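You operate a simulated robot arm through the tools that you are given. There is no shell and no other tool.

You are at the controls of a simulated robot arm. One attempt, no reset.

TASK
Put things in order on the top of the side bench. At the end: the black fuse holder stands on top of the brown carton (marked "SEALS"); the black square plug from the top of the side bench stands where the white grease tube stood; the white grease tube stands where the silver bracket (marked "1") stood; the silver bracket from the top of the side bench is in the silver tray (marked "Lot 50"); whatever was shut is shut again. Leave all else as you found it, and nothing knocked over.

The check looks at the end state, three seconds after you hand in, the way a careful person would. Anything else that was tipped, shoved, dropped, spilled or broken makes it a failure. A push-on lid holds only when it is set on centred and level and pressed home; a screw cap is set on level and turned clockwise until tight.

THE ROBOT
A 6-joint arm with a two-finger parallel gripper, fixed in place. Base frame: the origin is on the floor under the middle of its stand, x ahead of it, y to its left, z up. Units: m, rad, N and s.
With the tool pointing down near the work surface it reaches from about 0.32 to 0.74 m from the base axis. Its first joint turns from -1.152 to 1.152 rad. Payload 2.45 kg.
Tool frame: the origin (TCP) lies between the finger pads and is the grasp point; the fingertips stand 0.024 m ahead of it; z points along the fingers, y is the line along which they close. Largest opening 0.068 m; finger width 0.017, thickness 0.01; the body of the gripper, 0.04 by 0.07 m, starts 0.041 m behind the TCP.
Orientation is that of the tool frame in the base frame, as a unit quaternion [x, y, z, w]. With the fingers straight down and closing along the base's y, the tool's x points along the base's -x, its y along +y and its z along -z.

THE INTERFACE
- The arm moves only by the tool send_rows. Its argument "plan" is one flat list of numbers, 6 for each row, row after row: the shift along the base's x, y, z in m, then the turn, a rotation vector about the base's x, y, z in rad. In form: [dx, dy, dz, rx, ry, rz, dx, dy, dz, rx, ry, rz, ...]. A call has 1 to 20 rows; each row is the pose to reach, as a shift and turn from the pose commanded when the call began. "jaw" is the opening in per cent of the stroke, from 0 (shut) to 100 (fully open), set as the call begins (left out, the last holds). Rows are played at 5 a second. More than 0.05 m and 0.15 rad between two rows, or a gripper value outside its range, and nothing of the call is played. A pose out of reach is approached as far as the arm can. The call stops where the force on the tool passes 40 N (or 10 N more than at its start, if that is more) or the arm is blocked; 0.2 s more then pass. Each finger travels about 0.108 m/s and halts on what it meets, pressing with about 39 N; the grip force reading is that of the motor and also rises with nothing between the fingers. The clock runs only during rows and for 0.2 s after the last one: add rows that repeat a pose to give the fingers time. The reply holds the time, the measured pose of the TCP, the force on the tool along the base axes, the opening and the grip force, in the units named above and with some noise, with the torque about the TCP (base axes, N m) and any sound that the robot's microphone picked up.
- Cameras (640 x 400 px; columns grow to the right, rows downward): "scene" is fixed at [0.1609, 0.4136, 1.4528]; the picture's right is [-0.79, -0.62, 0.00], its down [-0.41, 0.52, -0.75] and it looks along [0.46, -0.59, -0.66] (base axes); focal length 314 px, centre (320, 200). "wrist" rides on the gripper at [0.084, 0.011, -0.075] in the tool frame; the picture's right is [-0.13, 0.99, 0.00], its down [-0.60, -0.08, -0.79] and it looks along [-0.79, -0.10, 0.61] (tool axes); focal length 251 px, centre (320, 200). There is no depth. A picture from a camera that has moved, and an enlarged one, comes with that camera's place and axes in the base frame and with its lens.
- snapshot(camera): a new picture of that camera. It takes no simulated time.
- close_up(camera, box): a new picture of the part [left, top, right, bottom] of that camera's present view, enlarged. It takes no simulated time.
- job_done(): hands the job in; it is judged then, once.

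Nothing tells you positions but the pictures and the camera data. Unless the task says otherwise, let go and move clear before handing in.

The tools are called after "Call:" as a command line: name --argument value ..., lists and objects as JSON in quotes. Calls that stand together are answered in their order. send_rows: Moves the arm, as the interface text tells. Its arguments: {"type":"object","properties":{"plan":{"type":"array","items":{"type":"number"}},"jaw":{"type":"number"}},"required":["plan"]} The other tools are called the same way: snapshot (camera) takes a picture; close_up (camera, box) takes an enlarged picture of a part of a camera's view; job_done () hands the job in.

At the start:

```text
t: 0.0
tcp_pos: [0.438, 0.0758, 1.1089]
tcp_rot: [0.0, 1.0, 0.0, 0.0]
contact_force: [0.5, -0.1, -1.1]
moment: [0.01, 0.0, -0.04]
width: 0.068
grip_force: 0.1
```

scene: 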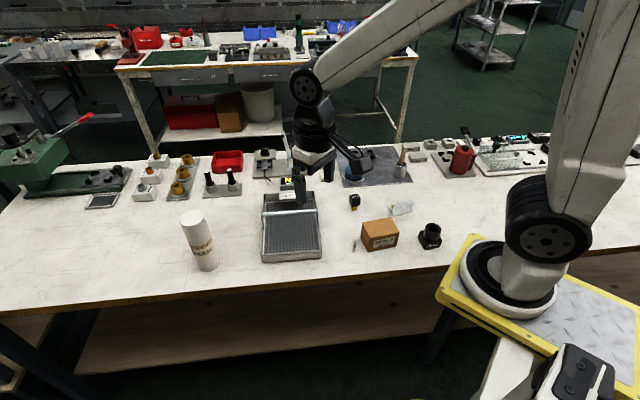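
wrist: 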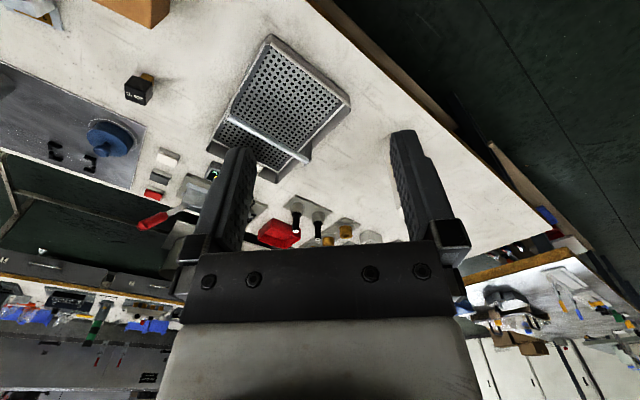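

I see the bench with a white tube, a silver tray with a lid or grate, a small black plug, a brown carton, a silver bracket, and a black fuse holder. I'll take close-ups to identify everything before moving.

Call:
close_up --camera "scene" --box '[330, 170, 460, 260]'

Call:
close_up --camera "scene" --box '[160, 170, 340, 280]'

Call:
close_up --camera "scene" --box '[80, 130, 280, 220]'

Call:
close_up --camera "scene" --box '[320, 120, 640, 260]'

```text
4.44 times, centred on (395, 215) of scene
camera zoom: at [0.1609, 0.4136, 1.4528], right [-0.79, -0.62, 0.0], down [-0.41, 0.52, -0.75], along [0.46, -0.59, -0.66], focal length 1397 px, centre (-13, 133)
```

zoom: 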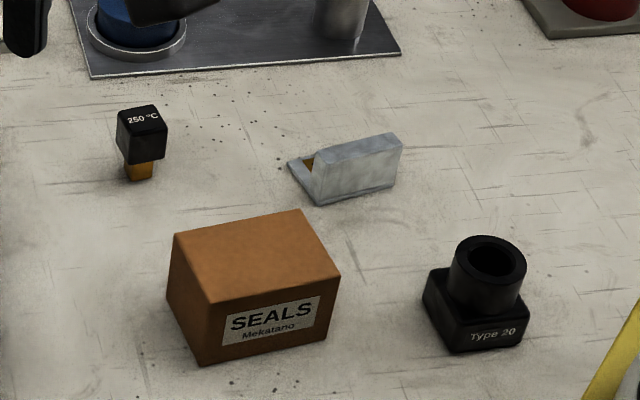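

```text
3.56 times, centred on (250, 225) of scene
camera zoom: at [0.1609, 0.4136, 1.4528], right [-0.79, -0.62, 0.0], down [-0.41, 0.52, -0.75], along [0.46, -0.59, -0.66], focal length 1118 px, centre (569, 111)
```

zoom: 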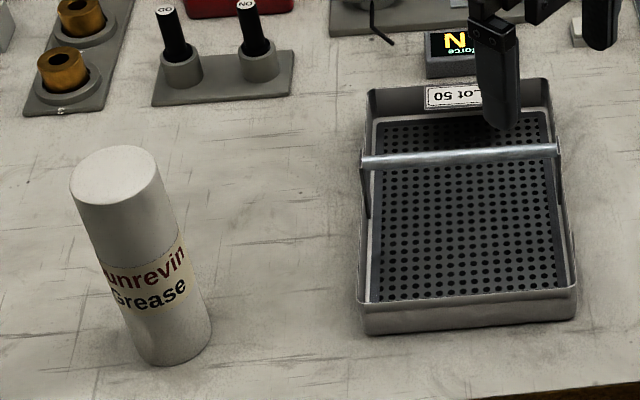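

```text
3.20 times, centred on (180, 175) of scene
camera zoom: at [0.1609, 0.4136, 1.4528], right [-0.79, -0.62, 0.0], down [-0.41, 0.52, -0.75], along [0.46, -0.59, -0.66], focal length 1006 px, centre (768, 280)
```

zoom: 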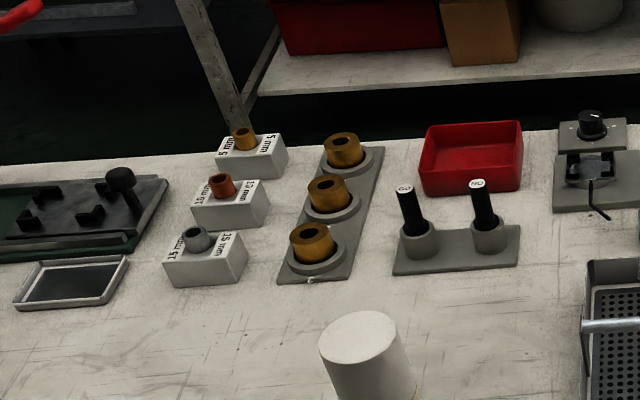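

```text
2.00 times, centred on (480, 190) of scene
camera zoom: at [0.1609, 0.4136, 1.4528], right [-0.79, -0.62, 0.0], down [-0.41, 0.52, -0.75], along [0.46, -0.59, -0.66], focal length 629 px, centre (0, 220)
```

zoom: 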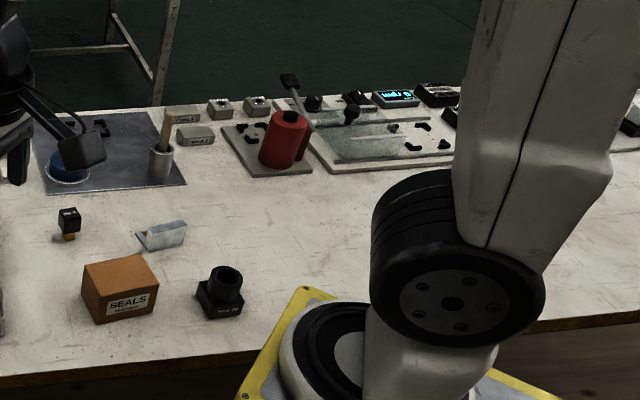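

The layout is clear from the scene camera; now I take wrist close-ups of the tray, plug and surroundings to refine positions and heights.

Call:
close_up --camera "wrist" --box '[190, 20, 370, 180]'

Call:
close_up --camera "wrist" --box '[0, 0, 200, 125]'

Call:
close_up --camera "scene" --box '[380, 190, 420, 220]'

Call:
close_up --camera "scene" --box '[250, 170, 340, 270]'

Call:
close_up --camera "scene" --box '[170, 200, 230, 280]'

```text
2.50 times, centred on (280, 100) of wrist
camera zoom: at [0.3536, 0.0867, 1.1844], right [0.13, 0.99, 0.0], down [0.6, -0.08, 0.79], along [0.79, -0.1, -0.61], focal length 629 px, centre (420, 450)
```

zoom: 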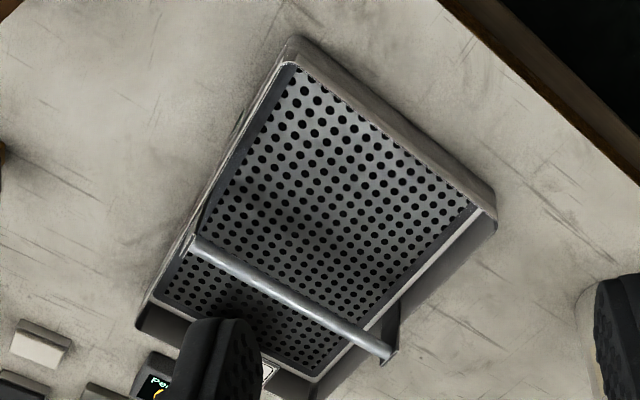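

```text
3.20 times, centred on (100, 62) of wrist
camera zoom: at [0.3536, 0.0867, 1.1844], right [0.13, 0.99, 0.0], down [0.6, -0.08, 0.79], along [0.79, -0.1, -0.61], focal length 805 px, centre (1024, 640)
```

zoom: 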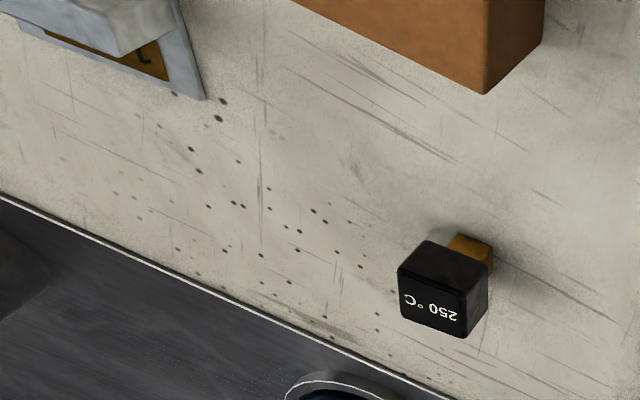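

```text
13.33 times, centred on (400, 205) of scene
camera zoom: at [0.1609, 0.4136, 1.4528], right [-0.79, -0.62, 0.0], down [-0.41, 0.52, -0.75], along [0.46, -0.59, -0.66], focal length 4192 px, centre (-747, 133)
```

zoom: 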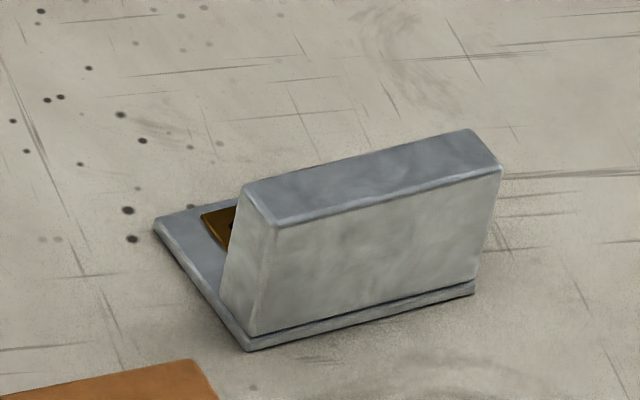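

```text
4.00 times, centred on (295, 220) of scene
camera zoom: at [0.1609, 0.4136, 1.4528], right [-0.79, -0.62, 0.0], down [-0.41, 0.52, -0.75], along [0.46, -0.59, -0.66], focal length 1258 px, centre (420, 120)
```

zoom: 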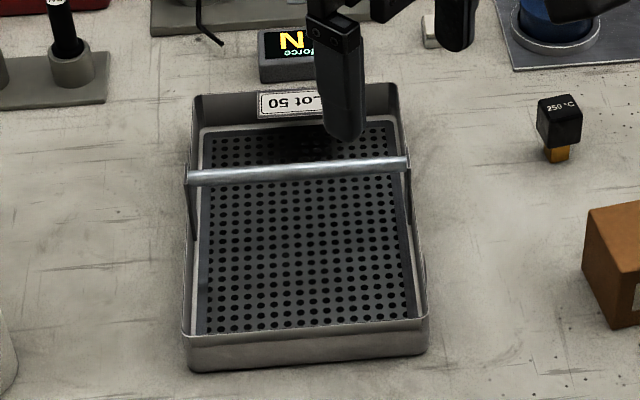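

```text
5.00 times, centred on (200, 240) of scene
camera zoom: at [0.1609, 0.4136, 1.4528], right [-0.79, -0.62, 0.0], down [-0.41, 0.52, -0.75], along [0.46, -0.59, -0.66], focal length 1572 px, centre (920, 0)
```

zoom: 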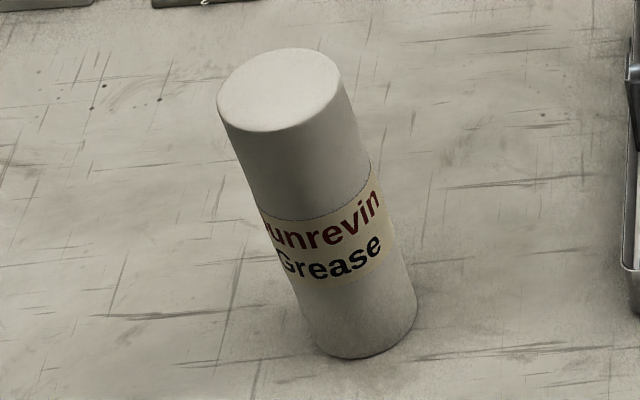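

The bench top appears to be at about z = 0.80. The bracket is an L-shape with its upright wall near (0.389, -0.276), and the tray is open with a raised bar. I'll move above the bracket, turned so the fingers straddle the wall, and look.

Call:
send_rows --plan '[-0.0061, -0.0439, -0.0136, 0, 0, 0.1265, -0.0123, -0.0879, -0.0273, 0, 0, 0.253, -0.0184, -0.1318, -0.0409, 0, 0, 0.3795, -0.0245, -0.1757, -0.0545, 0, 0, 0.506, -0.0306, -0.2196, -0.0681, 0, 0, 0.6325, -0.0368, -0.2636, -0.0818, 0, 0, 0.759, -0.0429, -0.3075, -0.0954, 0, 0, 0.8855, -0.049, -0.3514, -0.109, 0, 0, 1.012, -0.049, -0.3514, -0.109, 0, 0, 1.012]' --jaw 100

```text
t: 2.0
tcp_pos: [0.3875, -0.2773, 1.0009]
tcp_rot: [-0.485, 0.875, 0.0, 0.0]
contact_force: [-0.1, 0.1, -0.7]
moment: [0.02, 0.04, -0.03]
width: 0.0681
grip_force: 0.0
```

The arm is above the bracket with the right turn. I take pictures from here to check position and heights.

Call:
snapshot --camera "wrist"

Call:
snapshot --camera "scene"

```text
taken
camera wrist: at [0.3348, -0.3417, 1.0761], right [-0.77, 0.63, 0.0], down [0.39, 0.47, 0.79], along [0.5, 0.61, -0.61], focal length 251 px, centre (320, 200)
```

wrist: 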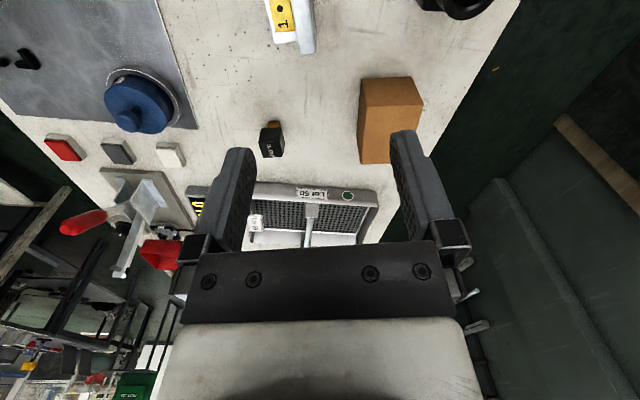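

```text
taken
```

scene: 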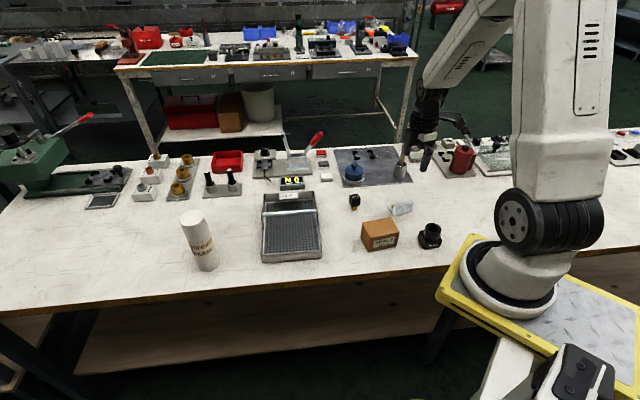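

The bracket is at the top of the wrist picture. I zoom on it, the tray, and the carton to refine positions.

Call:
close_up --camera "wrist" --box '[240, 0, 440, 125]'

Call:
close_up --camera "wrist" --box '[180, 110, 420, 260]'

Call:
close_up --camera "scene" --box '[250, 170, 340, 270]'

Call:
close_up --camera "scene" --box '[330, 180, 460, 260]'

```text
3.20 times, centred on (340, 62) of wrist
camera zoom: at [0.3348, -0.3417, 1.0761], right [-0.77, 0.63, 0.0], down [0.39, 0.47, 0.79], along [0.5, 0.61, -0.61], focal length 805 px, centre (256, 640)
```

zoom: 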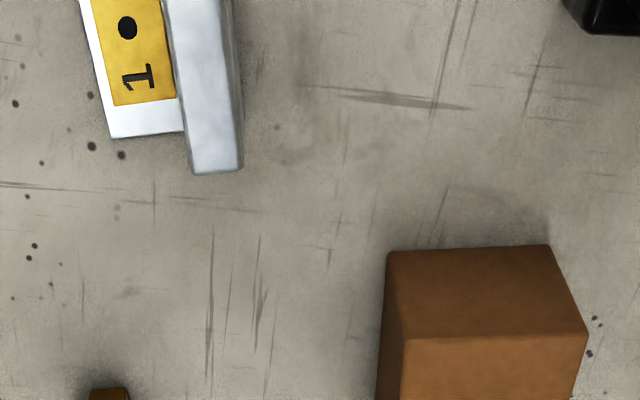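

```text
2.67 times, centred on (300, 185) of wrist
camera zoom: at [0.3348, -0.3417, 1.0761], right [-0.77, 0.63, 0.0], down [0.39, 0.47, 0.79], along [0.5, 0.61, -0.61], focal length 670 px, centre (373, 240)
```

zoom: 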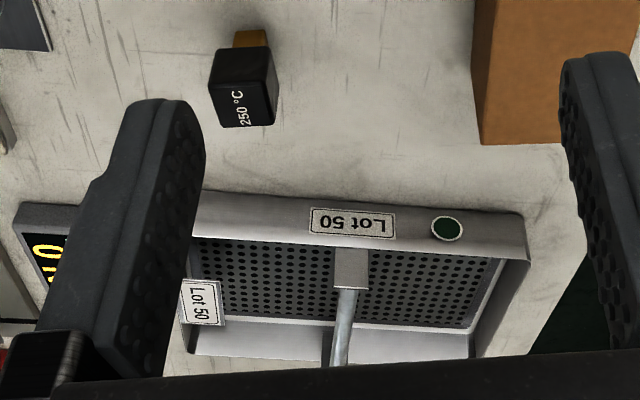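

```text
4.00 times, centred on (295, 220) of scene
camera zoom: at [0.1609, 0.4136, 1.4528], right [-0.79, -0.62, 0.0], down [-0.41, 0.52, -0.75], along [0.46, -0.59, -0.66], focal length 1258 px, centre (420, 120)
```

zoom: 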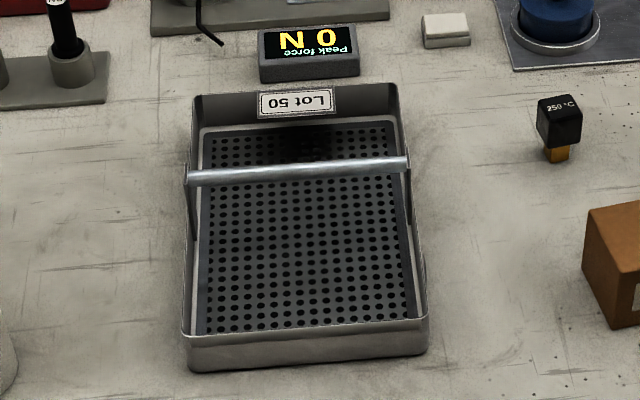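

```text
4.92 times, centred on (395, 220) of scene
camera zoom: at [0.1609, 0.4136, 1.4528], right [-0.79, -0.62, 0.0], down [-0.41, 0.52, -0.75], along [0.46, -0.59, -0.66], focal length 1548 px, centre (-49, 102)
```

zoom: 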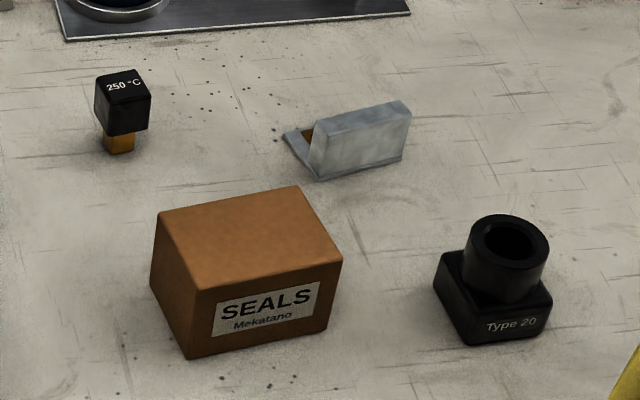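

Comparing the two cameras puts the bench top at z ≈ 0.785. The bracket wall is centred near (0.394, -0.294) with its top at about 0.821. I'll go to just above it and check alignment.

Call:
send_rows --plan '[0.0015, -0.006, -0.03, 0, 0, 0, 0.003, -0.012, -0.06, 0, 0, 0, 0.0055, -0.0179, -0.09, 0, 0, 0, 0.0055, -0.0179, -0.125, 0, 0, 0, 0.0055, -0.0179, -0.125, 0, 0, 0]'

Call:
snapshot --camera "wrist"

Call:
close_up --camera "scene" --box '[370, 150, 450, 220]'

```text
t: 3.2
tcp_pos: [0.3934, -0.297, 0.8746]
tcp_rot: [-0.485, 0.875, 0.0, 0.0]
contact_force: [-0.3, 0.7, 0.4]
moment: [0.0, 0.01, 0.01]
width: 0.0679
grip_force: 0.0
```

```text
taken
camera wrist: at [0.3398, -0.361, 0.9492], right [-0.77, 0.64, 0.0], down [0.39, 0.47, 0.79], along [0.5, 0.61, -0.61], focal length 251 px, centre (320, 200)
```

wrist: 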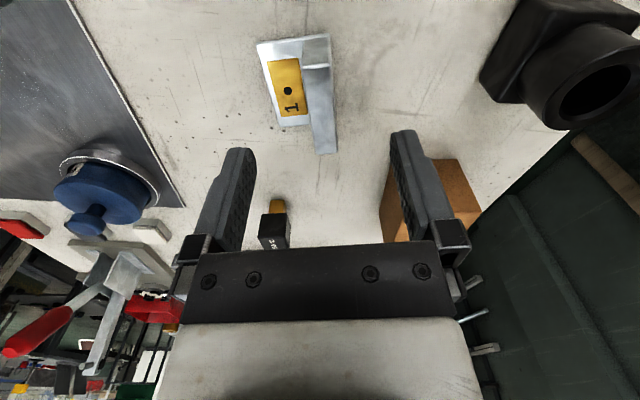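

```text
5.71 times, centred on (410, 185) of scene
camera zoom: at [0.1609, 0.4136, 1.4528], right [-0.79, -0.62, 0.0], down [-0.41, 0.52, -0.75], along [0.46, -0.59, -0.66], focal length 1797 px, centre (-194, 286)
```

zoom: 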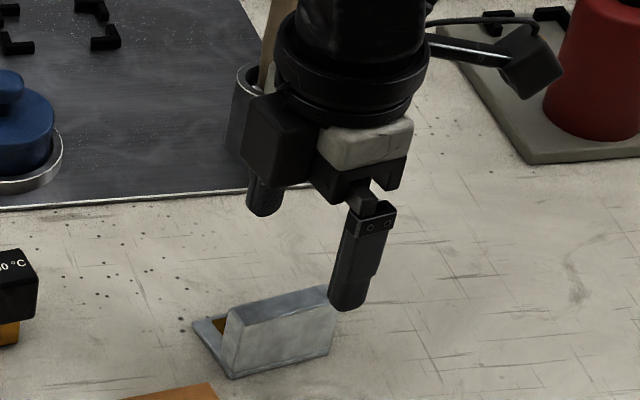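

The gripper looks aligned along the wall. I zoom in to check the lateral centring of the wall between the fingers.

Call:
close_up --camera "wrist" --box '[200, 10, 440, 170]'

```text
2.50 times, centred on (320, 90) of wrist
camera zoom: at [0.3398, -0.361, 0.9492], right [-0.77, 0.64, 0.0], down [0.39, 0.47, 0.79], along [0.5, 0.61, -0.61], focal length 629 px, centre (320, 475)
```

zoom: 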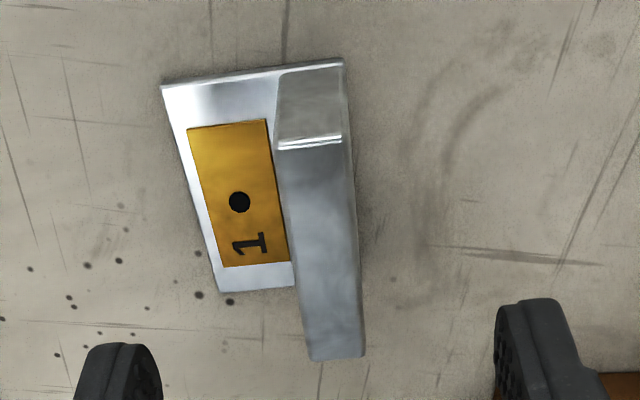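

The wall centre works out at (0.394, -0.293), matching the commanded position. Next I lower to z ≈ 0.815, with the fingertips just above the base plate.

Call:
send_rows --plan '[0, 0, -0.015, 0, 0, 0, 0, 0, -0.03, 0, 0, 0, 0, 0, -0.045, 0, 0, 0, 0, 0, -0.052, 0, 0, 0, 0, 0, -0.058, 0, 0, 0, 0, 0, -0.058, 0, 0, 0]'

Call:
snapshot --camera "wrist"

Call:
close_up --camera "scene" --box '[370, 160, 450, 230]'

```text
t: 4.6
tcp_pos: [0.3931, -0.2944, 0.8157]
tcp_rot: [-0.485, 0.874, 0.0, 0.0]
contact_force: [-0.3, -0.1, -0.4]
moment: [-0.02, 0.01, 0.01]
width: 0.0679
grip_force: 0.1
```

```text
taken
camera wrist: at [0.3399, -0.3594, 0.8922], right [-0.77, 0.64, 0.0], down [0.39, 0.47, 0.79], along [0.5, 0.61, -0.61], focal length 251 px, centre (320, 200)
```

wrist: 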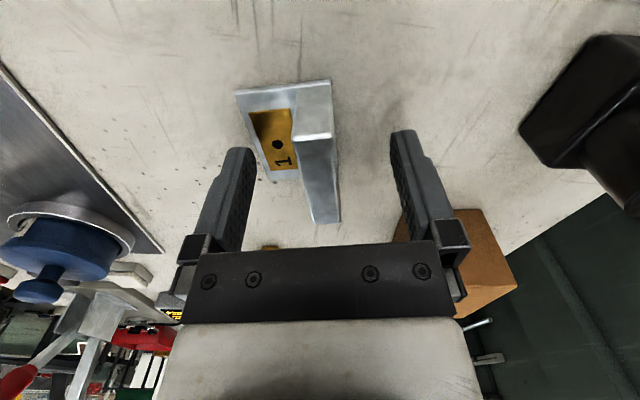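

```text
5.71 times, centred on (410, 195) of scene
camera zoom: at [0.1609, 0.4136, 1.4528], right [-0.79, -0.62, 0.0], down [-0.41, 0.52, -0.75], along [0.46, -0.59, -0.66], focal length 1797 px, centre (-194, 229)
```

zoom: 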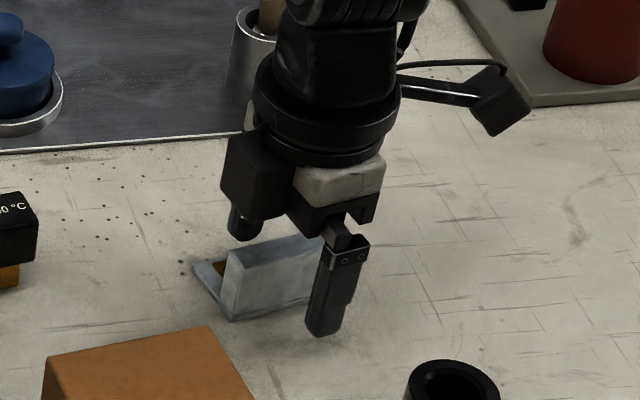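

Fingers straddle the wall evenly and nothing is touching. I close on it.

Call:
send_rows --plan '[0, 0, 0, 0, 0, 0, 0, 0, 0, 0, 0, 0, 0, 0, 0, 0, 0, 0, 0, 0, 0, 0, 0, 0]' --jaw 0

Call:
snapshot --camera "wrist"

```text
t: 5.6
tcp_pos: [0.3933, -0.293, 0.818]
tcp_rot: [-0.485, 0.875, 0.0, 0.0]
contact_force: [-0.4, 0.2, -0.8]
moment: [-0.01, 0.02, 0.0]
width: 0.0155
grip_force: 34.9
```

```text
taken
camera wrist: at [0.3398, -0.3593, 0.8923], right [-0.77, 0.64, 0.0], down [0.39, 0.47, 0.79], along [0.5, 0.61, -0.61], focal length 251 px, centre (320, 200)
```

wrist: 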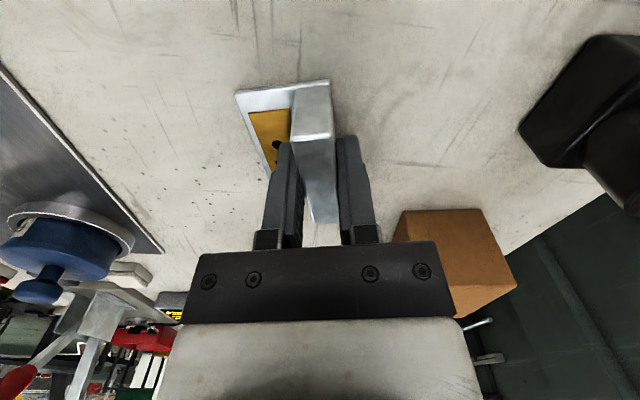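

The bracket is gripped (width 0.0155). I lift it straight up, then carry it to above the front half of the tray, turning it about -14° to align with the tray.

Call:
send_rows --plan '[0, 0, 0.01, 0, 0, 0, 0, 0, 0.03, 0, 0, 0, 0, 0, 0.06, 0, 0, 0, 0, 0, 0.095, 0, 0, 0, 0, 0, 0.133, 0, 0, 0, 0.0145, 0.0261, 0.133, 0, 0, -0.021, 0.0289, 0.0523, 0.133, 0, 0, -0.042, 0.0434, 0.0784, 0.133, 0, 0, -0.063, 0.0578, 0.1045, 0.133, 0, 0, -0.084, 0.0723, 0.1306, 0.133, 0, 0, -0.105, 0.0868, 0.1568, 0.133, 0, 0, -0.126, 0.1012, 0.1829, 0.133, 0, 0, -0.148, 0.1157, 0.209, 0.133, 0, 0, -0.169, 0.1301, 0.2351, 0.133, 0, 0, -0.19, 0.1446, 0.2613, 0.133, 0, 0, -0.211, 0.159, 0.2874, 0.133, 0, 0, -0.232, 0.1735, 0.3135, 0.133, 0, 0, -0.253, 0.1735, 0.3135, 0.133, 0, 0, -0.253]'

Call:
snapshot --camera "wrist"

Call:
close_up --camera "scene" --box '[240, 150, 360, 270]'

```text
t: 9.4
tcp_pos: [0.5668, 0.0228, 0.9498]
tcp_rot: [-0.371, 0.929, 0.001, 0.0]
contact_force: [0.0, 0.1, -1.5]
moment: [0.03, 0.04, 0.05]
width: 0.0156
grip_force: 35.8
```

```text
taken
camera wrist: at [0.4996, -0.0274, 1.0252], right [-0.59, 0.81, 0.0], down [0.49, 0.36, 0.79], along [0.64, 0.47, -0.61], focal length 251 px, centre (320, 200)
```

wrist: 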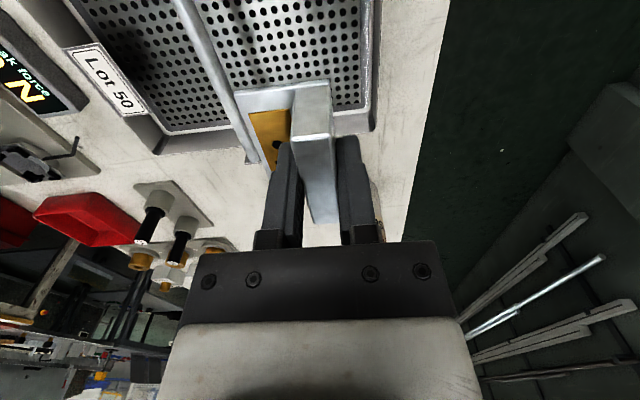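

```text
3.33 times, centred on (300, 210) of scene
camera zoom: at [0.1609, 0.4137, 1.4528], right [-0.79, -0.62, 0.0], down [-0.41, 0.52, -0.75], along [0.46, -0.59, -0.66], focal length 1048 px, centre (387, 167)
```

zoom: 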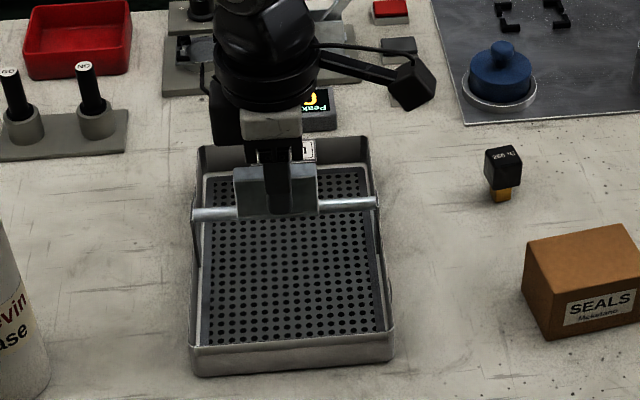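

The tray position is confirmed, with the bar at z ≈ 0.854 and about 0.11 from the front edge. I lower the bracket into the front half, stopping a little above the floor.

Call:
send_rows --plan '[0, 0, -0.03, 0, 0, 0, 0, 0, -0.06, 0, 0, 0, 0, 0, -0.085, 0, 0, 0, 0, 0, -0.1, 0, 0, 0, 0, 0, -0.11, 0, 0, 0, 0, 0, -0.11, 0, 0, 0]'

Call:
snapshot --camera "wrist"

Call:
close_up --camera "scene" --box '[240, 150, 360, 270]'

```text
t: 10.8
tcp_pos: [0.5697, 0.0197, 0.8392]
tcp_rot: [-0.37, 0.929, 0.0, 0.0]
contact_force: [0.8, -0.2, -1.3]
moment: [0.0, -0.04, -0.04]
width: 0.0154
grip_force: 34.7
```

```text
taken
camera wrist: at [0.501, -0.0292, 0.9149], right [-0.59, 0.81, 0.0], down [0.49, 0.36, 0.79], along [0.64, 0.47, -0.61], focal length 251 px, centre (320, 200)
```

wrist: 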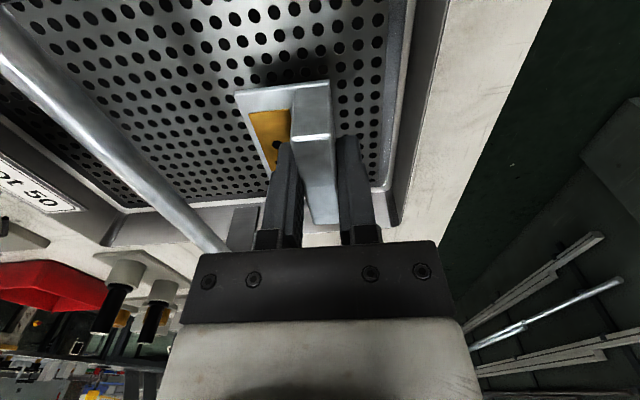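

```text
3.33 times, centred on (300, 210) of scene
camera zoom: at [0.1609, 0.4136, 1.4528], right [-0.79, -0.62, 0.0], down [-0.41, 0.52, -0.75], along [0.46, -0.59, -0.66], focal length 1048 px, centre (387, 167)
```

zoom: 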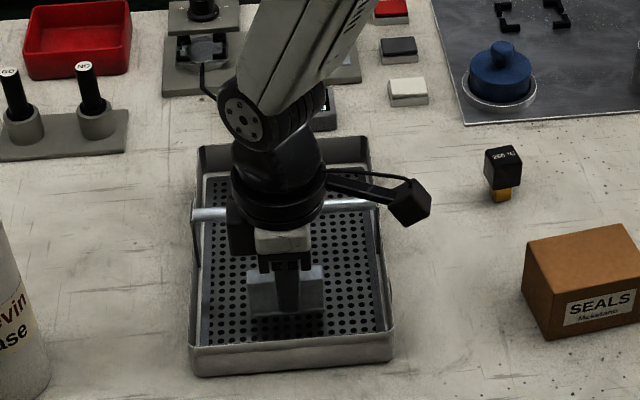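

There's clear space around the bracket. I lower in small steps and watch the force for contact.

Call:
send_rows --plan '[0, 0, -0.003, 0, 0, 0, 0, 0, -0.006, 0, 0, 0, 0, 0, -0.009, 0, 0, 0, 0, 0, -0.011, 0, 0, 0, 0, 0, -0.011, 0, 0, 0]'

Call:
close_up --camera "scene" --box '[270, 200, 330, 250]'

Call:
close_up --camera "wrist" --box '[200, 50, 440, 230]'

```text
t: 12.0
tcp_pos: [0.5674, 0.0186, 0.8297]
tcp_rot: [-0.371, 0.929, 0.001, 0.0]
contact_force: [0.2, 0.5, -0.6]
moment: [0.02, 0.04, -0.06]
width: 0.0154
grip_force: 34.6
```

```text
8.00 times, centred on (300, 225) of scene
camera zoom: at [0.1609, 0.4136, 1.4528], right [-0.79, -0.62, 0.0], down [-0.41, 0.52, -0.75], along [0.46, -0.59, -0.66], focal length 2515 px, centre (480, 0)
```

zoom: 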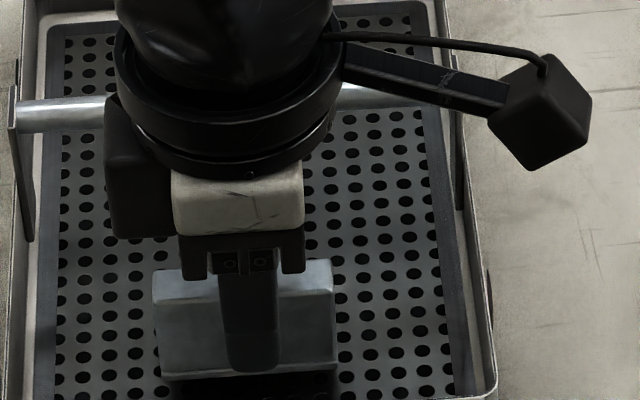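

```text
2.22 times, centred on (320, 140) of wrist
camera zoom: at [0.4996, -0.0301, 0.9042], right [-0.59, 0.81, 0.0], down [0.49, 0.36, 0.79], along [0.64, 0.47, -0.61], focal length 559 px, centre (320, 333)
```

zoom: 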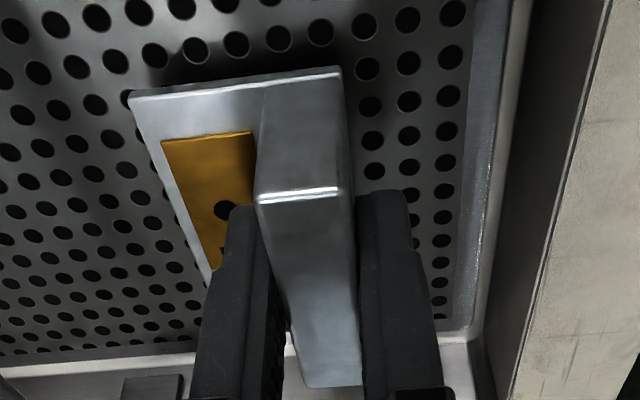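

Still a gap under the bracket. I continue down in finer steps.

Call:
send_rows --plan '[0, 0, -0.002, 0, 0, 0, 0, 0, -0.004, 0, 0, 0, 0, 0, -0.004, 0, 0, 0]'

Call:
close_up --camera "wrist" --box '[200, 50, 440, 230]'

```text
t: 12.8
tcp_pos: [0.5676, 0.0204, 0.8261]
tcp_rot: [-0.371, 0.929, 0.001, 0.0]
contact_force: [0.2, -0.1, -1.1]
moment: [0.0, -0.01, -0.01]
width: 0.0157
grip_force: 34.5
```

```text
2.22 times, centred on (320, 140) of wrist
camera zoom: at [0.4993, -0.0298, 0.9004], right [-0.59, 0.81, 0.0], down [0.49, 0.36, 0.79], along [0.64, 0.47, -0.61], focal length 559 px, centre (320, 333)
```

zoom: 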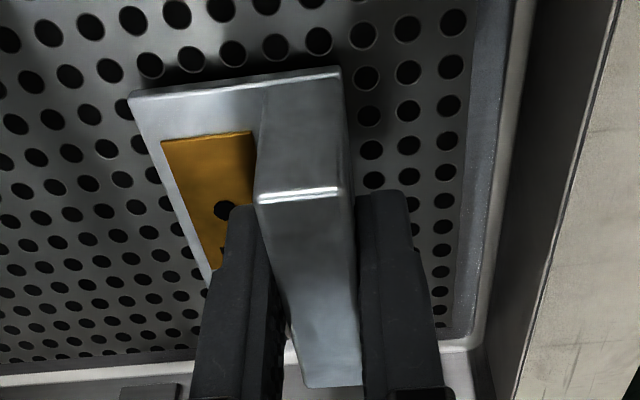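

Call:
send_rows --plan '[0, 0, -0.0015, 0, 0, 0, 0, 0, -0.003, 0, 0, 0, 0, 0, -0.003, 0, 0, 0]'

Call:
close_up --camera "wrist" --box '[200, 50, 440, 230]'

```text
t: 13.6
tcp_pos: [0.5674, 0.0191, 0.8228]
tcp_rot: [-0.37, 0.929, 0.0, 0.0]
contact_force: [0.1, -0.6, -1.9]
moment: [0.01, 0.02, 0.01]
width: 0.0155
grip_force: 35.4
```

```text
2.22 times, centred on (320, 140) of wrist
camera zoom: at [0.4992, -0.0302, 0.8972], right [-0.59, 0.81, 0.0], down [0.49, 0.36, 0.79], along [0.64, 0.47, -0.61], focal length 559 px, centre (320, 333)
```

zoom: 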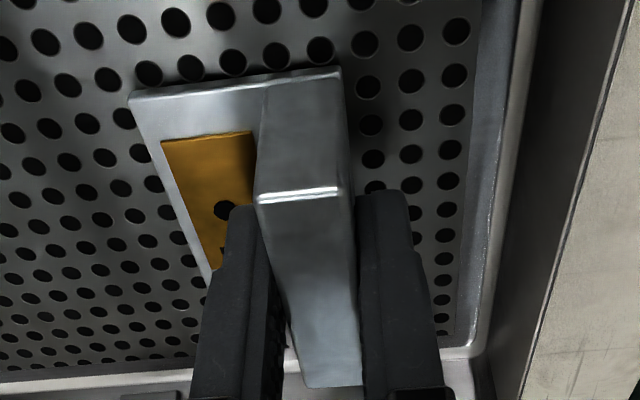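

No contact yet; I go on another few millimetres.

Call:
send_rows --plan '[0, 0, -0.001, 0, 0, 0, 0, 0, -0.002, 0, 0, 0, 0, 0, -0.002, 0, 0, 0]'

Call:
close_up --camera "wrist" --box '[200, 50, 440, 230]'

```text
t: 14.4
tcp_pos: [0.5682, 0.019, 0.8211]
tcp_rot: [-0.37, 0.929, 0.0, 0.001]
contact_force: [-4.5, 1.3, 13.1]
moment: [-0.1, 0.14, 0.0]
width: 0.0157
grip_force: 34.5
```

```text
2.22 times, centred on (320, 140) of wrist
camera zoom: at [0.4999, -0.0303, 0.8961], right [-0.59, 0.81, 0.0], down [0.49, 0.36, 0.79], along [0.64, 0.47, -0.61], focal length 559 px, centre (320, 333)
```

zoom: 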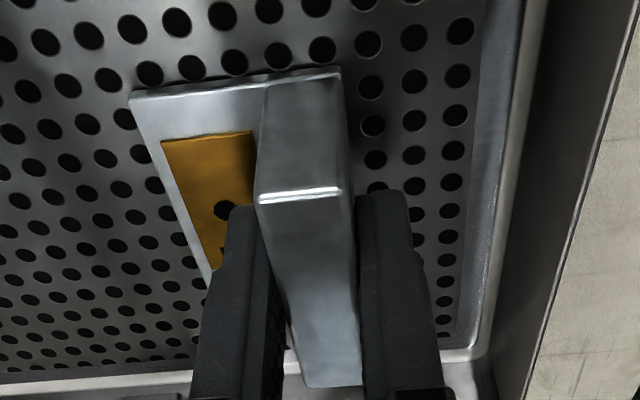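

The bracket is resting on the tray floor (13 N). I release by opening the jaw partway and holding still.

Call:
send_rows --plan '[0, 0, 0.0005, 0, 0, 0, 0, 0, 0.0005, 0, 0, 0, 0, 0, 0.0005, 0, 0, 0]' --jaw 50

Call:
snapshot --camera "wrist"

```text
t: 15.2
tcp_pos: [0.5689, 0.0187, 0.8203]
tcp_rot: [-0.37, 0.929, 0.0, 0.0]
contact_force: [0.6, 0.0, 0.4]
moment: [0.04, -0.02, 0.0]
width: 0.0338
grip_force: 0.2
```

```text
taken
camera wrist: at [0.4994, -0.0305, 0.8959], right [-0.59, 0.81, 0.0], down [0.49, 0.36, 0.79], along [0.64, 0.47, -0.61], focal length 251 px, centre (320, 200)
```

wrist: 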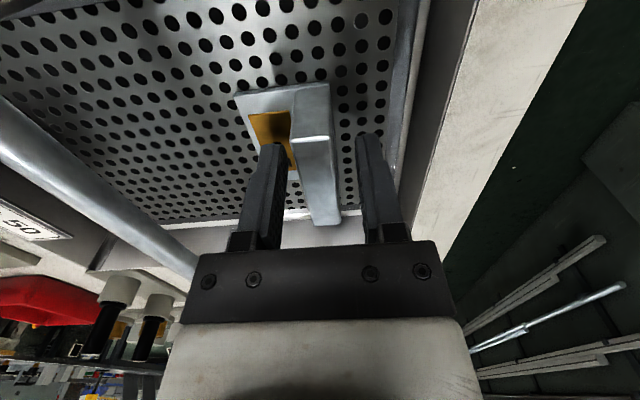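

The bracket is free and standing in the tray. I lift straight up and travel to above the grease tube (about (0.705, 0.193), top near z 0.95).

Call:
send_rows --plan '[0, 0, 0.015, 0, 0, 0, 0, 0, 0.04, 0, 0, 0, 0, 0, 0.08, 0, 0, 0, 0, 0, 0.125, 0, 0, 0, 0, 0, 0.17, 0, 0, 0, 0, 0, 0.21, 0, 0, 0, 0.023, 0.029, 0.21, 0, 0, 0, 0.046, 0.058, 0.21, 0, 0, 0, 0.069, 0.087, 0.21, 0, 0, 0, 0.092, 0.116, 0.21, 0, 0, 0, 0.115, 0.145, 0.21, 0, 0, 0, 0.137, 0.173, 0.21, 0, 0, 0, 0.137, 0.173, 0.21, 0, 0, 0]'

Call:
snapshot --camera "wrist"

Call:
snapshot --camera "scene"

```text
t: 18.0
tcp_pos: [0.7074, 0.1921, 1.0296]
tcp_rot: [-0.37, 0.929, 0.0, 0.0]
contact_force: [-0.5, 0.1, -0.1]
moment: [0.04, -0.05, 0.01]
width: 0.0337
grip_force: 0.1
```

```text
taken
camera wrist: at [0.6387, 0.1448, 1.1048], right [-0.59, 0.81, 0.0], down [0.49, 0.36, 0.79], along [0.64, 0.47, -0.61], focal length 251 px, centre (320, 200)
```

wrist: 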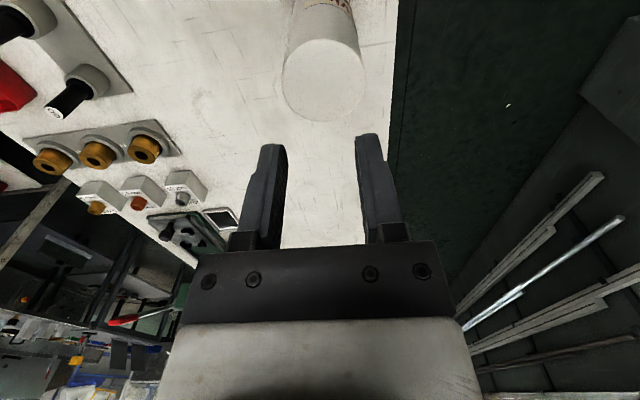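

```text
taken
```

scene: 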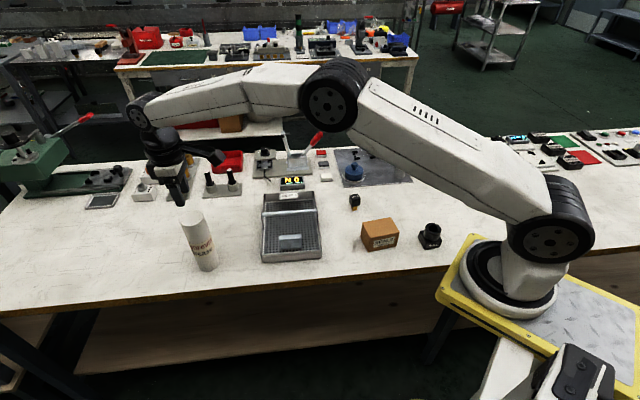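

The bracket stands in the tray. Now I zoom on the tube top to centre the grasp.

Call:
close_up --camera "wrist" --box '[240, 0, 420, 140]'

Call:
close_up --camera "scene" --box '[140, 150, 240, 280]'

Call:
close_up --camera "scene" --box '[250, 185, 330, 265]'

```text
2.86 times, centred on (330, 70) of wrist
camera zoom: at [0.6387, 0.1448, 1.1048], right [-0.59, 0.81, 0.0], down [0.49, 0.36, 0.79], along [0.64, 0.47, -0.61], focal length 718 px, centre (291, 571)
```

zoom: 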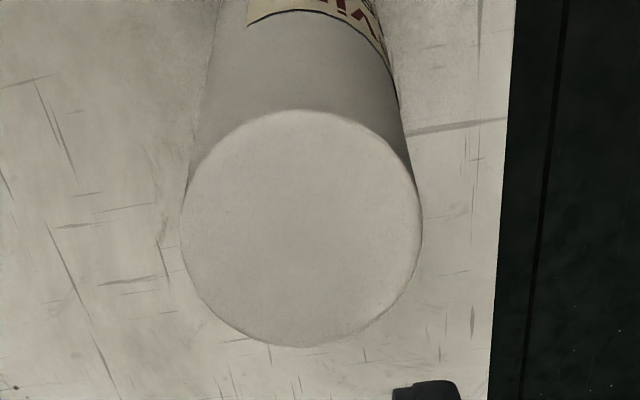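

```text
3.08 times, centred on (190, 215) of scene
camera zoom: at [0.1609, 0.4137, 1.4528], right [-0.79, -0.62, 0.0], down [-0.41, 0.52, -0.75], along [0.46, -0.59, -0.66], focal length 967 px, centre (720, 154)
```

zoom: 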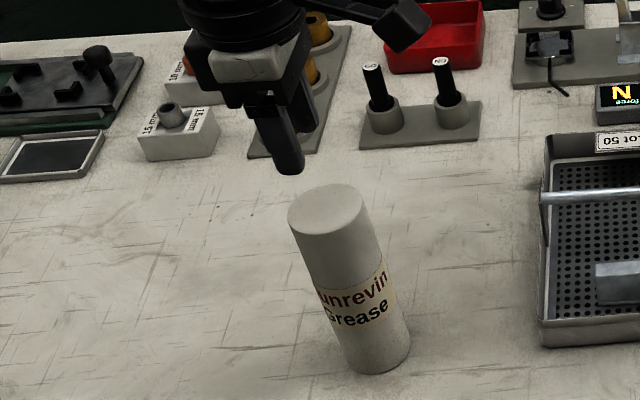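

```text
5.00 times, centred on (290, 225) of scene
camera zoom: at [0.1609, 0.4137, 1.4528], right [-0.79, -0.62, 0.0], down [-0.41, 0.52, -0.75], along [0.46, -0.59, -0.66], focal length 1572 px, centre (470, 75)
```

zoom: 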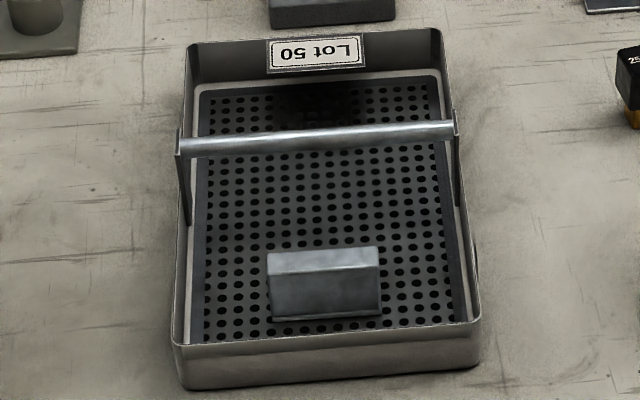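

The bracket sits properly in the tray. I open fully, shift slightly toward the tube's axis and lower to just above its top for a second look.

Call:
send_rows --plan '[-0.006, -0.001, -0.01, 0, 0, 0, -0.006, -0.001, -0.025, 0, 0, 0, -0.006, -0.001, -0.04, 0, 0, 0, -0.006, -0.001, -0.04, 0, 0, 0]' --jaw 100

Call:
snapshot --camera "wrist"

Call:
close_up --camera "scene" --box '[140, 150, 240, 280]'

```text
t: 19.0
tcp_pos: [0.6982, 0.1932, 0.9913]
tcp_rot: [-0.37, 0.929, 0.0, -0.001]
contact_force: [-0.2, 0.1, 0.2]
moment: [-0.01, -0.01, 0.01]
width: 0.0681
grip_force: 0.0
```

```text
taken
camera wrist: at [0.6312, 0.1437, 1.0655], right [-0.59, 0.81, 0.0], down [0.49, 0.36, 0.79], along [0.64, 0.47, -0.61], focal length 251 px, centre (320, 200)
```

wrist: 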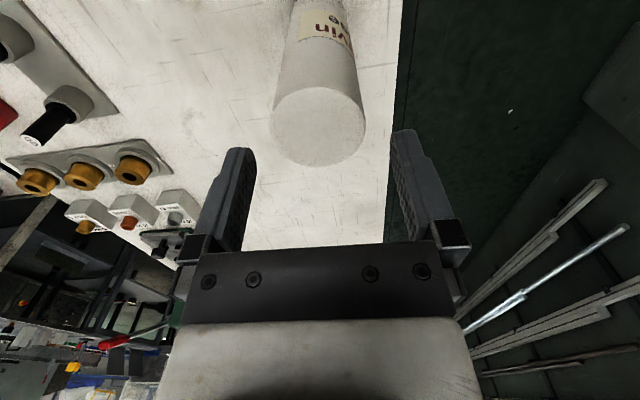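

```text
3.08 times, centred on (190, 215) of scene
camera zoom: at [0.1609, 0.4136, 1.4528], right [-0.79, -0.62, 0.0], down [-0.41, 0.52, -0.75], along [0.46, -0.59, -0.66], focal length 967 px, centre (720, 154)
```

zoom: 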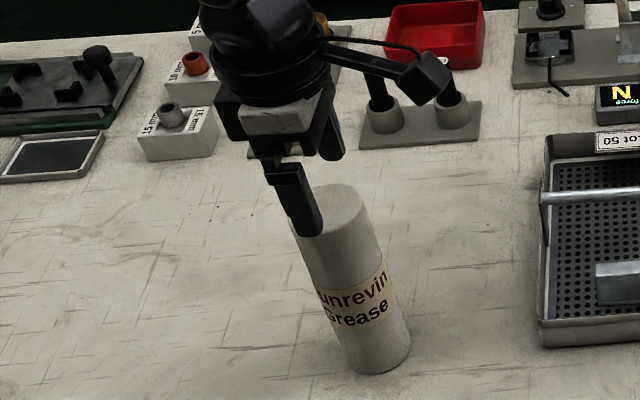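

Call:
close_up --camera "wrist" --box '[200, 60, 440, 220]'

```text
2.50 times, centred on (320, 140) of wrist
camera zoom: at [0.6312, 0.1437, 1.0655], right [-0.59, 0.81, 0.0], down [0.49, 0.36, 0.79], along [0.64, 0.47, -0.61], focal length 629 px, centre (320, 350)
```

zoom: 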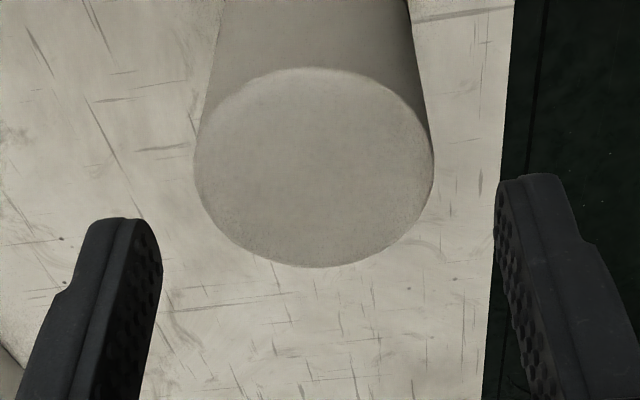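

The tube is centred between the open fingers (axis ≈ (0.699, 0.192), diameter ≈ 0.052, top ≈ 0.952). I lower to z ≈ 0.92 and then grip.

Call:
send_rows --plan '[0, 0, -0.015, 0, 0, 0, 0, 0, -0.03, 0, 0, 0, 0, 0, -0.045, 0, 0, 0, 0, 0, -0.06, 0, 0, 0, 0, 0, -0.07, 0, 0, 0, 0, 0, -0.07, 0, 0, 0]'

Call:
snapshot --camera "wrist"

Call:
close_up --camera "scene" --box '[140, 150, 240, 280]'

```text
t: 20.4
tcp_pos: [0.6995, 0.1918, 0.9198]
tcp_rot: [-0.371, 0.929, 0.0, -0.001]
contact_force: [-0.3, -0.1, 0.0]
moment: [0.04, -0.01, 0.0]
width: 0.0679
grip_force: 0.0
```

```text
taken
camera wrist: at [0.6304, 0.1426, 0.995], right [-0.59, 0.81, 0.0], down [0.49, 0.36, 0.79], along [0.64, 0.47, -0.61], focal length 251 px, centre (320, 200)
```

wrist: 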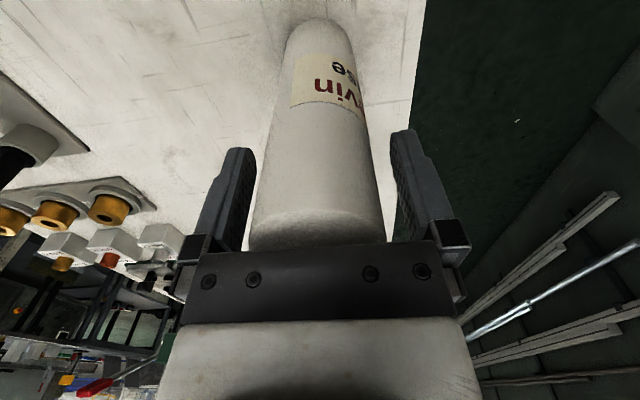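

```text
3.08 times, centred on (190, 215) of scene
camera zoom: at [0.1609, 0.4136, 1.4528], right [-0.79, -0.62, 0.0], down [-0.41, 0.52, -0.75], along [0.46, -0.59, -0.66], focal length 967 px, centre (720, 154)
```

zoom: 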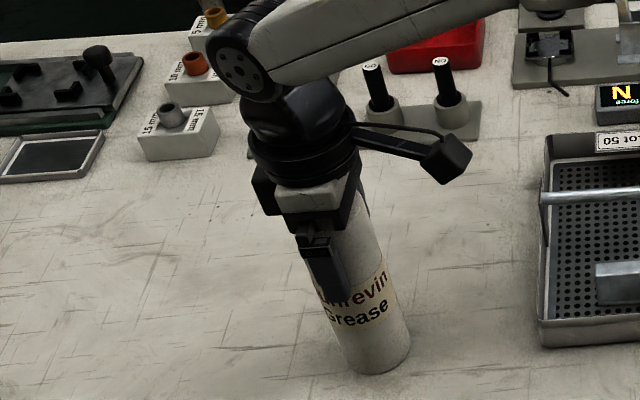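

The tube is well centred between the fingers. I close the grip.

Call:
send_rows --plan '[0, 0, 0, 0, 0, 0, 0, 0, 0, 0, 0, 0, 0, 0, 0, 0, 0, 0]' --jaw 0

Call:
snapshot --camera "wrist"

```text
t: 21.2
tcp_pos: [0.6978, 0.1924, 0.9203]
tcp_rot: [-0.37, 0.929, 0.001, 0.0]
contact_force: [1.0, -0.7, -0.6]
moment: [-0.08, -0.08, -0.02]
width: 0.0534
grip_force: 39.2
```

```text
taken
camera wrist: at [0.6304, 0.1426, 0.9951], right [-0.59, 0.81, 0.0], down [0.49, 0.36, 0.79], along [0.64, 0.47, -0.61], focal length 251 px, centre (320, 200)
```

wrist: 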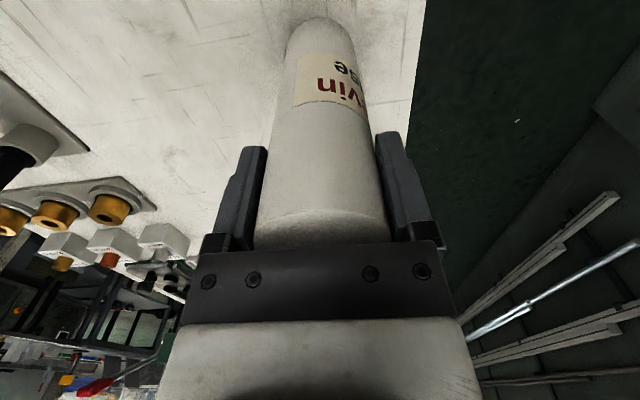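

The tube is gripped (0.0534 wide). I lift it gently and then carry it at height toward the bracket's old place.

Call:
send_rows --plan '[0, 0, 0.003, 0, 0, 0, 0, 0, 0.01, 0, 0, 0, 0, 0, 0.025, 0, 0, 0, 0, 0, 0.045, 0, 0, 0, 0, 0, 0.07, 0, 0, 0, 0, 0, 0.1, 0, 0, 0, 0, 0, 0.13, 0, 0, 0, 0, 0, 0.13, 0, 0, 0]'

Call:
snapshot --camera "scene"

```text
t: 23.0
tcp_pos: [0.6976, 0.1902, 1.0515]
tcp_rot: [-0.371, 0.929, 0.0, 0.001]
contact_force: [1.0, 0.1, -3.8]
moment: [-0.04, -0.01, -0.01]
width: 0.053
grip_force: 39.0
```

```text
taken
```

scene: 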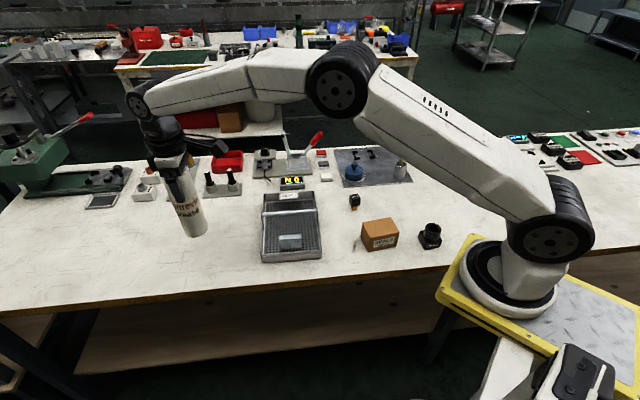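

The tube is held firmly, weighing about 0.35 kg. I carry it across at this height to above (0.407, -0.301).

Call:
send_rows --plan '[-0.0081, -0.0137, 0, 0, 0, 0, -0.0243, -0.0411, 0, 0, 0, 0, -0.0406, -0.0685, 0, 0, 0, 0, -0.0568, -0.0959, 0, 0, 0, 0, -0.073, -0.1233, 0, 0, 0, 0, -0.0892, -0.1506, 0, 0, 0, 0, -0.1055, -0.178, 0, 0, 0, 0, -0.1217, -0.2054, 0, 0, 0, 0, -0.1379, -0.2328, 0, 0, 0, 0, -0.1541, -0.2602, 0, 0, 0, 0, -0.1704, -0.2876, 0, 0, 0, 0, -0.1866, -0.315, 0, 0, 0, 0, -0.2028, -0.3424, 0, 0, 0, 0, -0.219, -0.3698, 0, 0, 0, 0, -0.2352, -0.3971, 0, 0, 0, 0, -0.2515, -0.4245, 0, 0, 0, 0, -0.2677, -0.4519, 0, 0, 0, 0, -0.2839, -0.4793, 0, 0, 0, 0, -0.292, -0.493, 0, 0, 0, 0, -0.292, -0.493, 0, 0, 0, 0]'

Call:
snapshot --camera "wrist"

Call:
snapshot --camera "scene"

```text
t: 27.2
tcp_pos: [0.4062, -0.3006, 1.0511]
tcp_rot: [-0.37, 0.929, 0.0, 0.0]
contact_force: [-0.5, 0.4, -4.5]
moment: [-0.04, 0.02, -0.01]
width: 0.0532
grip_force: 38.9
```

```text
taken
camera wrist: at [0.3377, -0.3505, 1.1262], right [-0.59, 0.81, 0.0], down [0.49, 0.36, 0.79], along [0.64, 0.47, -0.61], focal length 251 px, centre (320, 200)
```

wrist: 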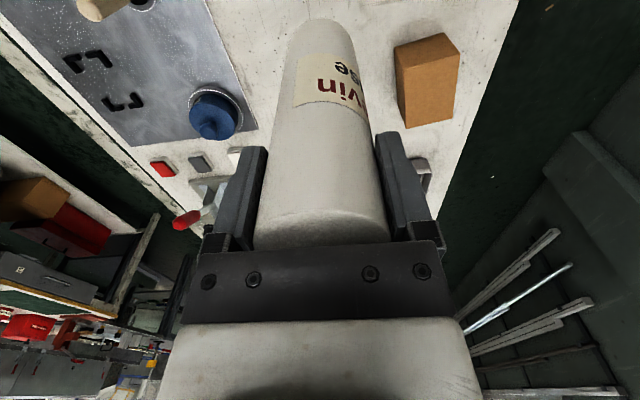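

```text
taken
```

scene: 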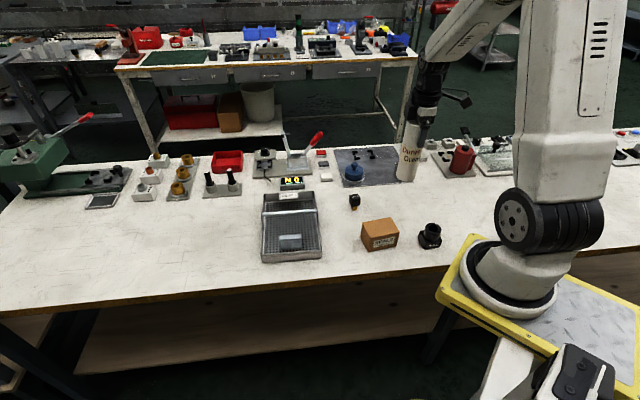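

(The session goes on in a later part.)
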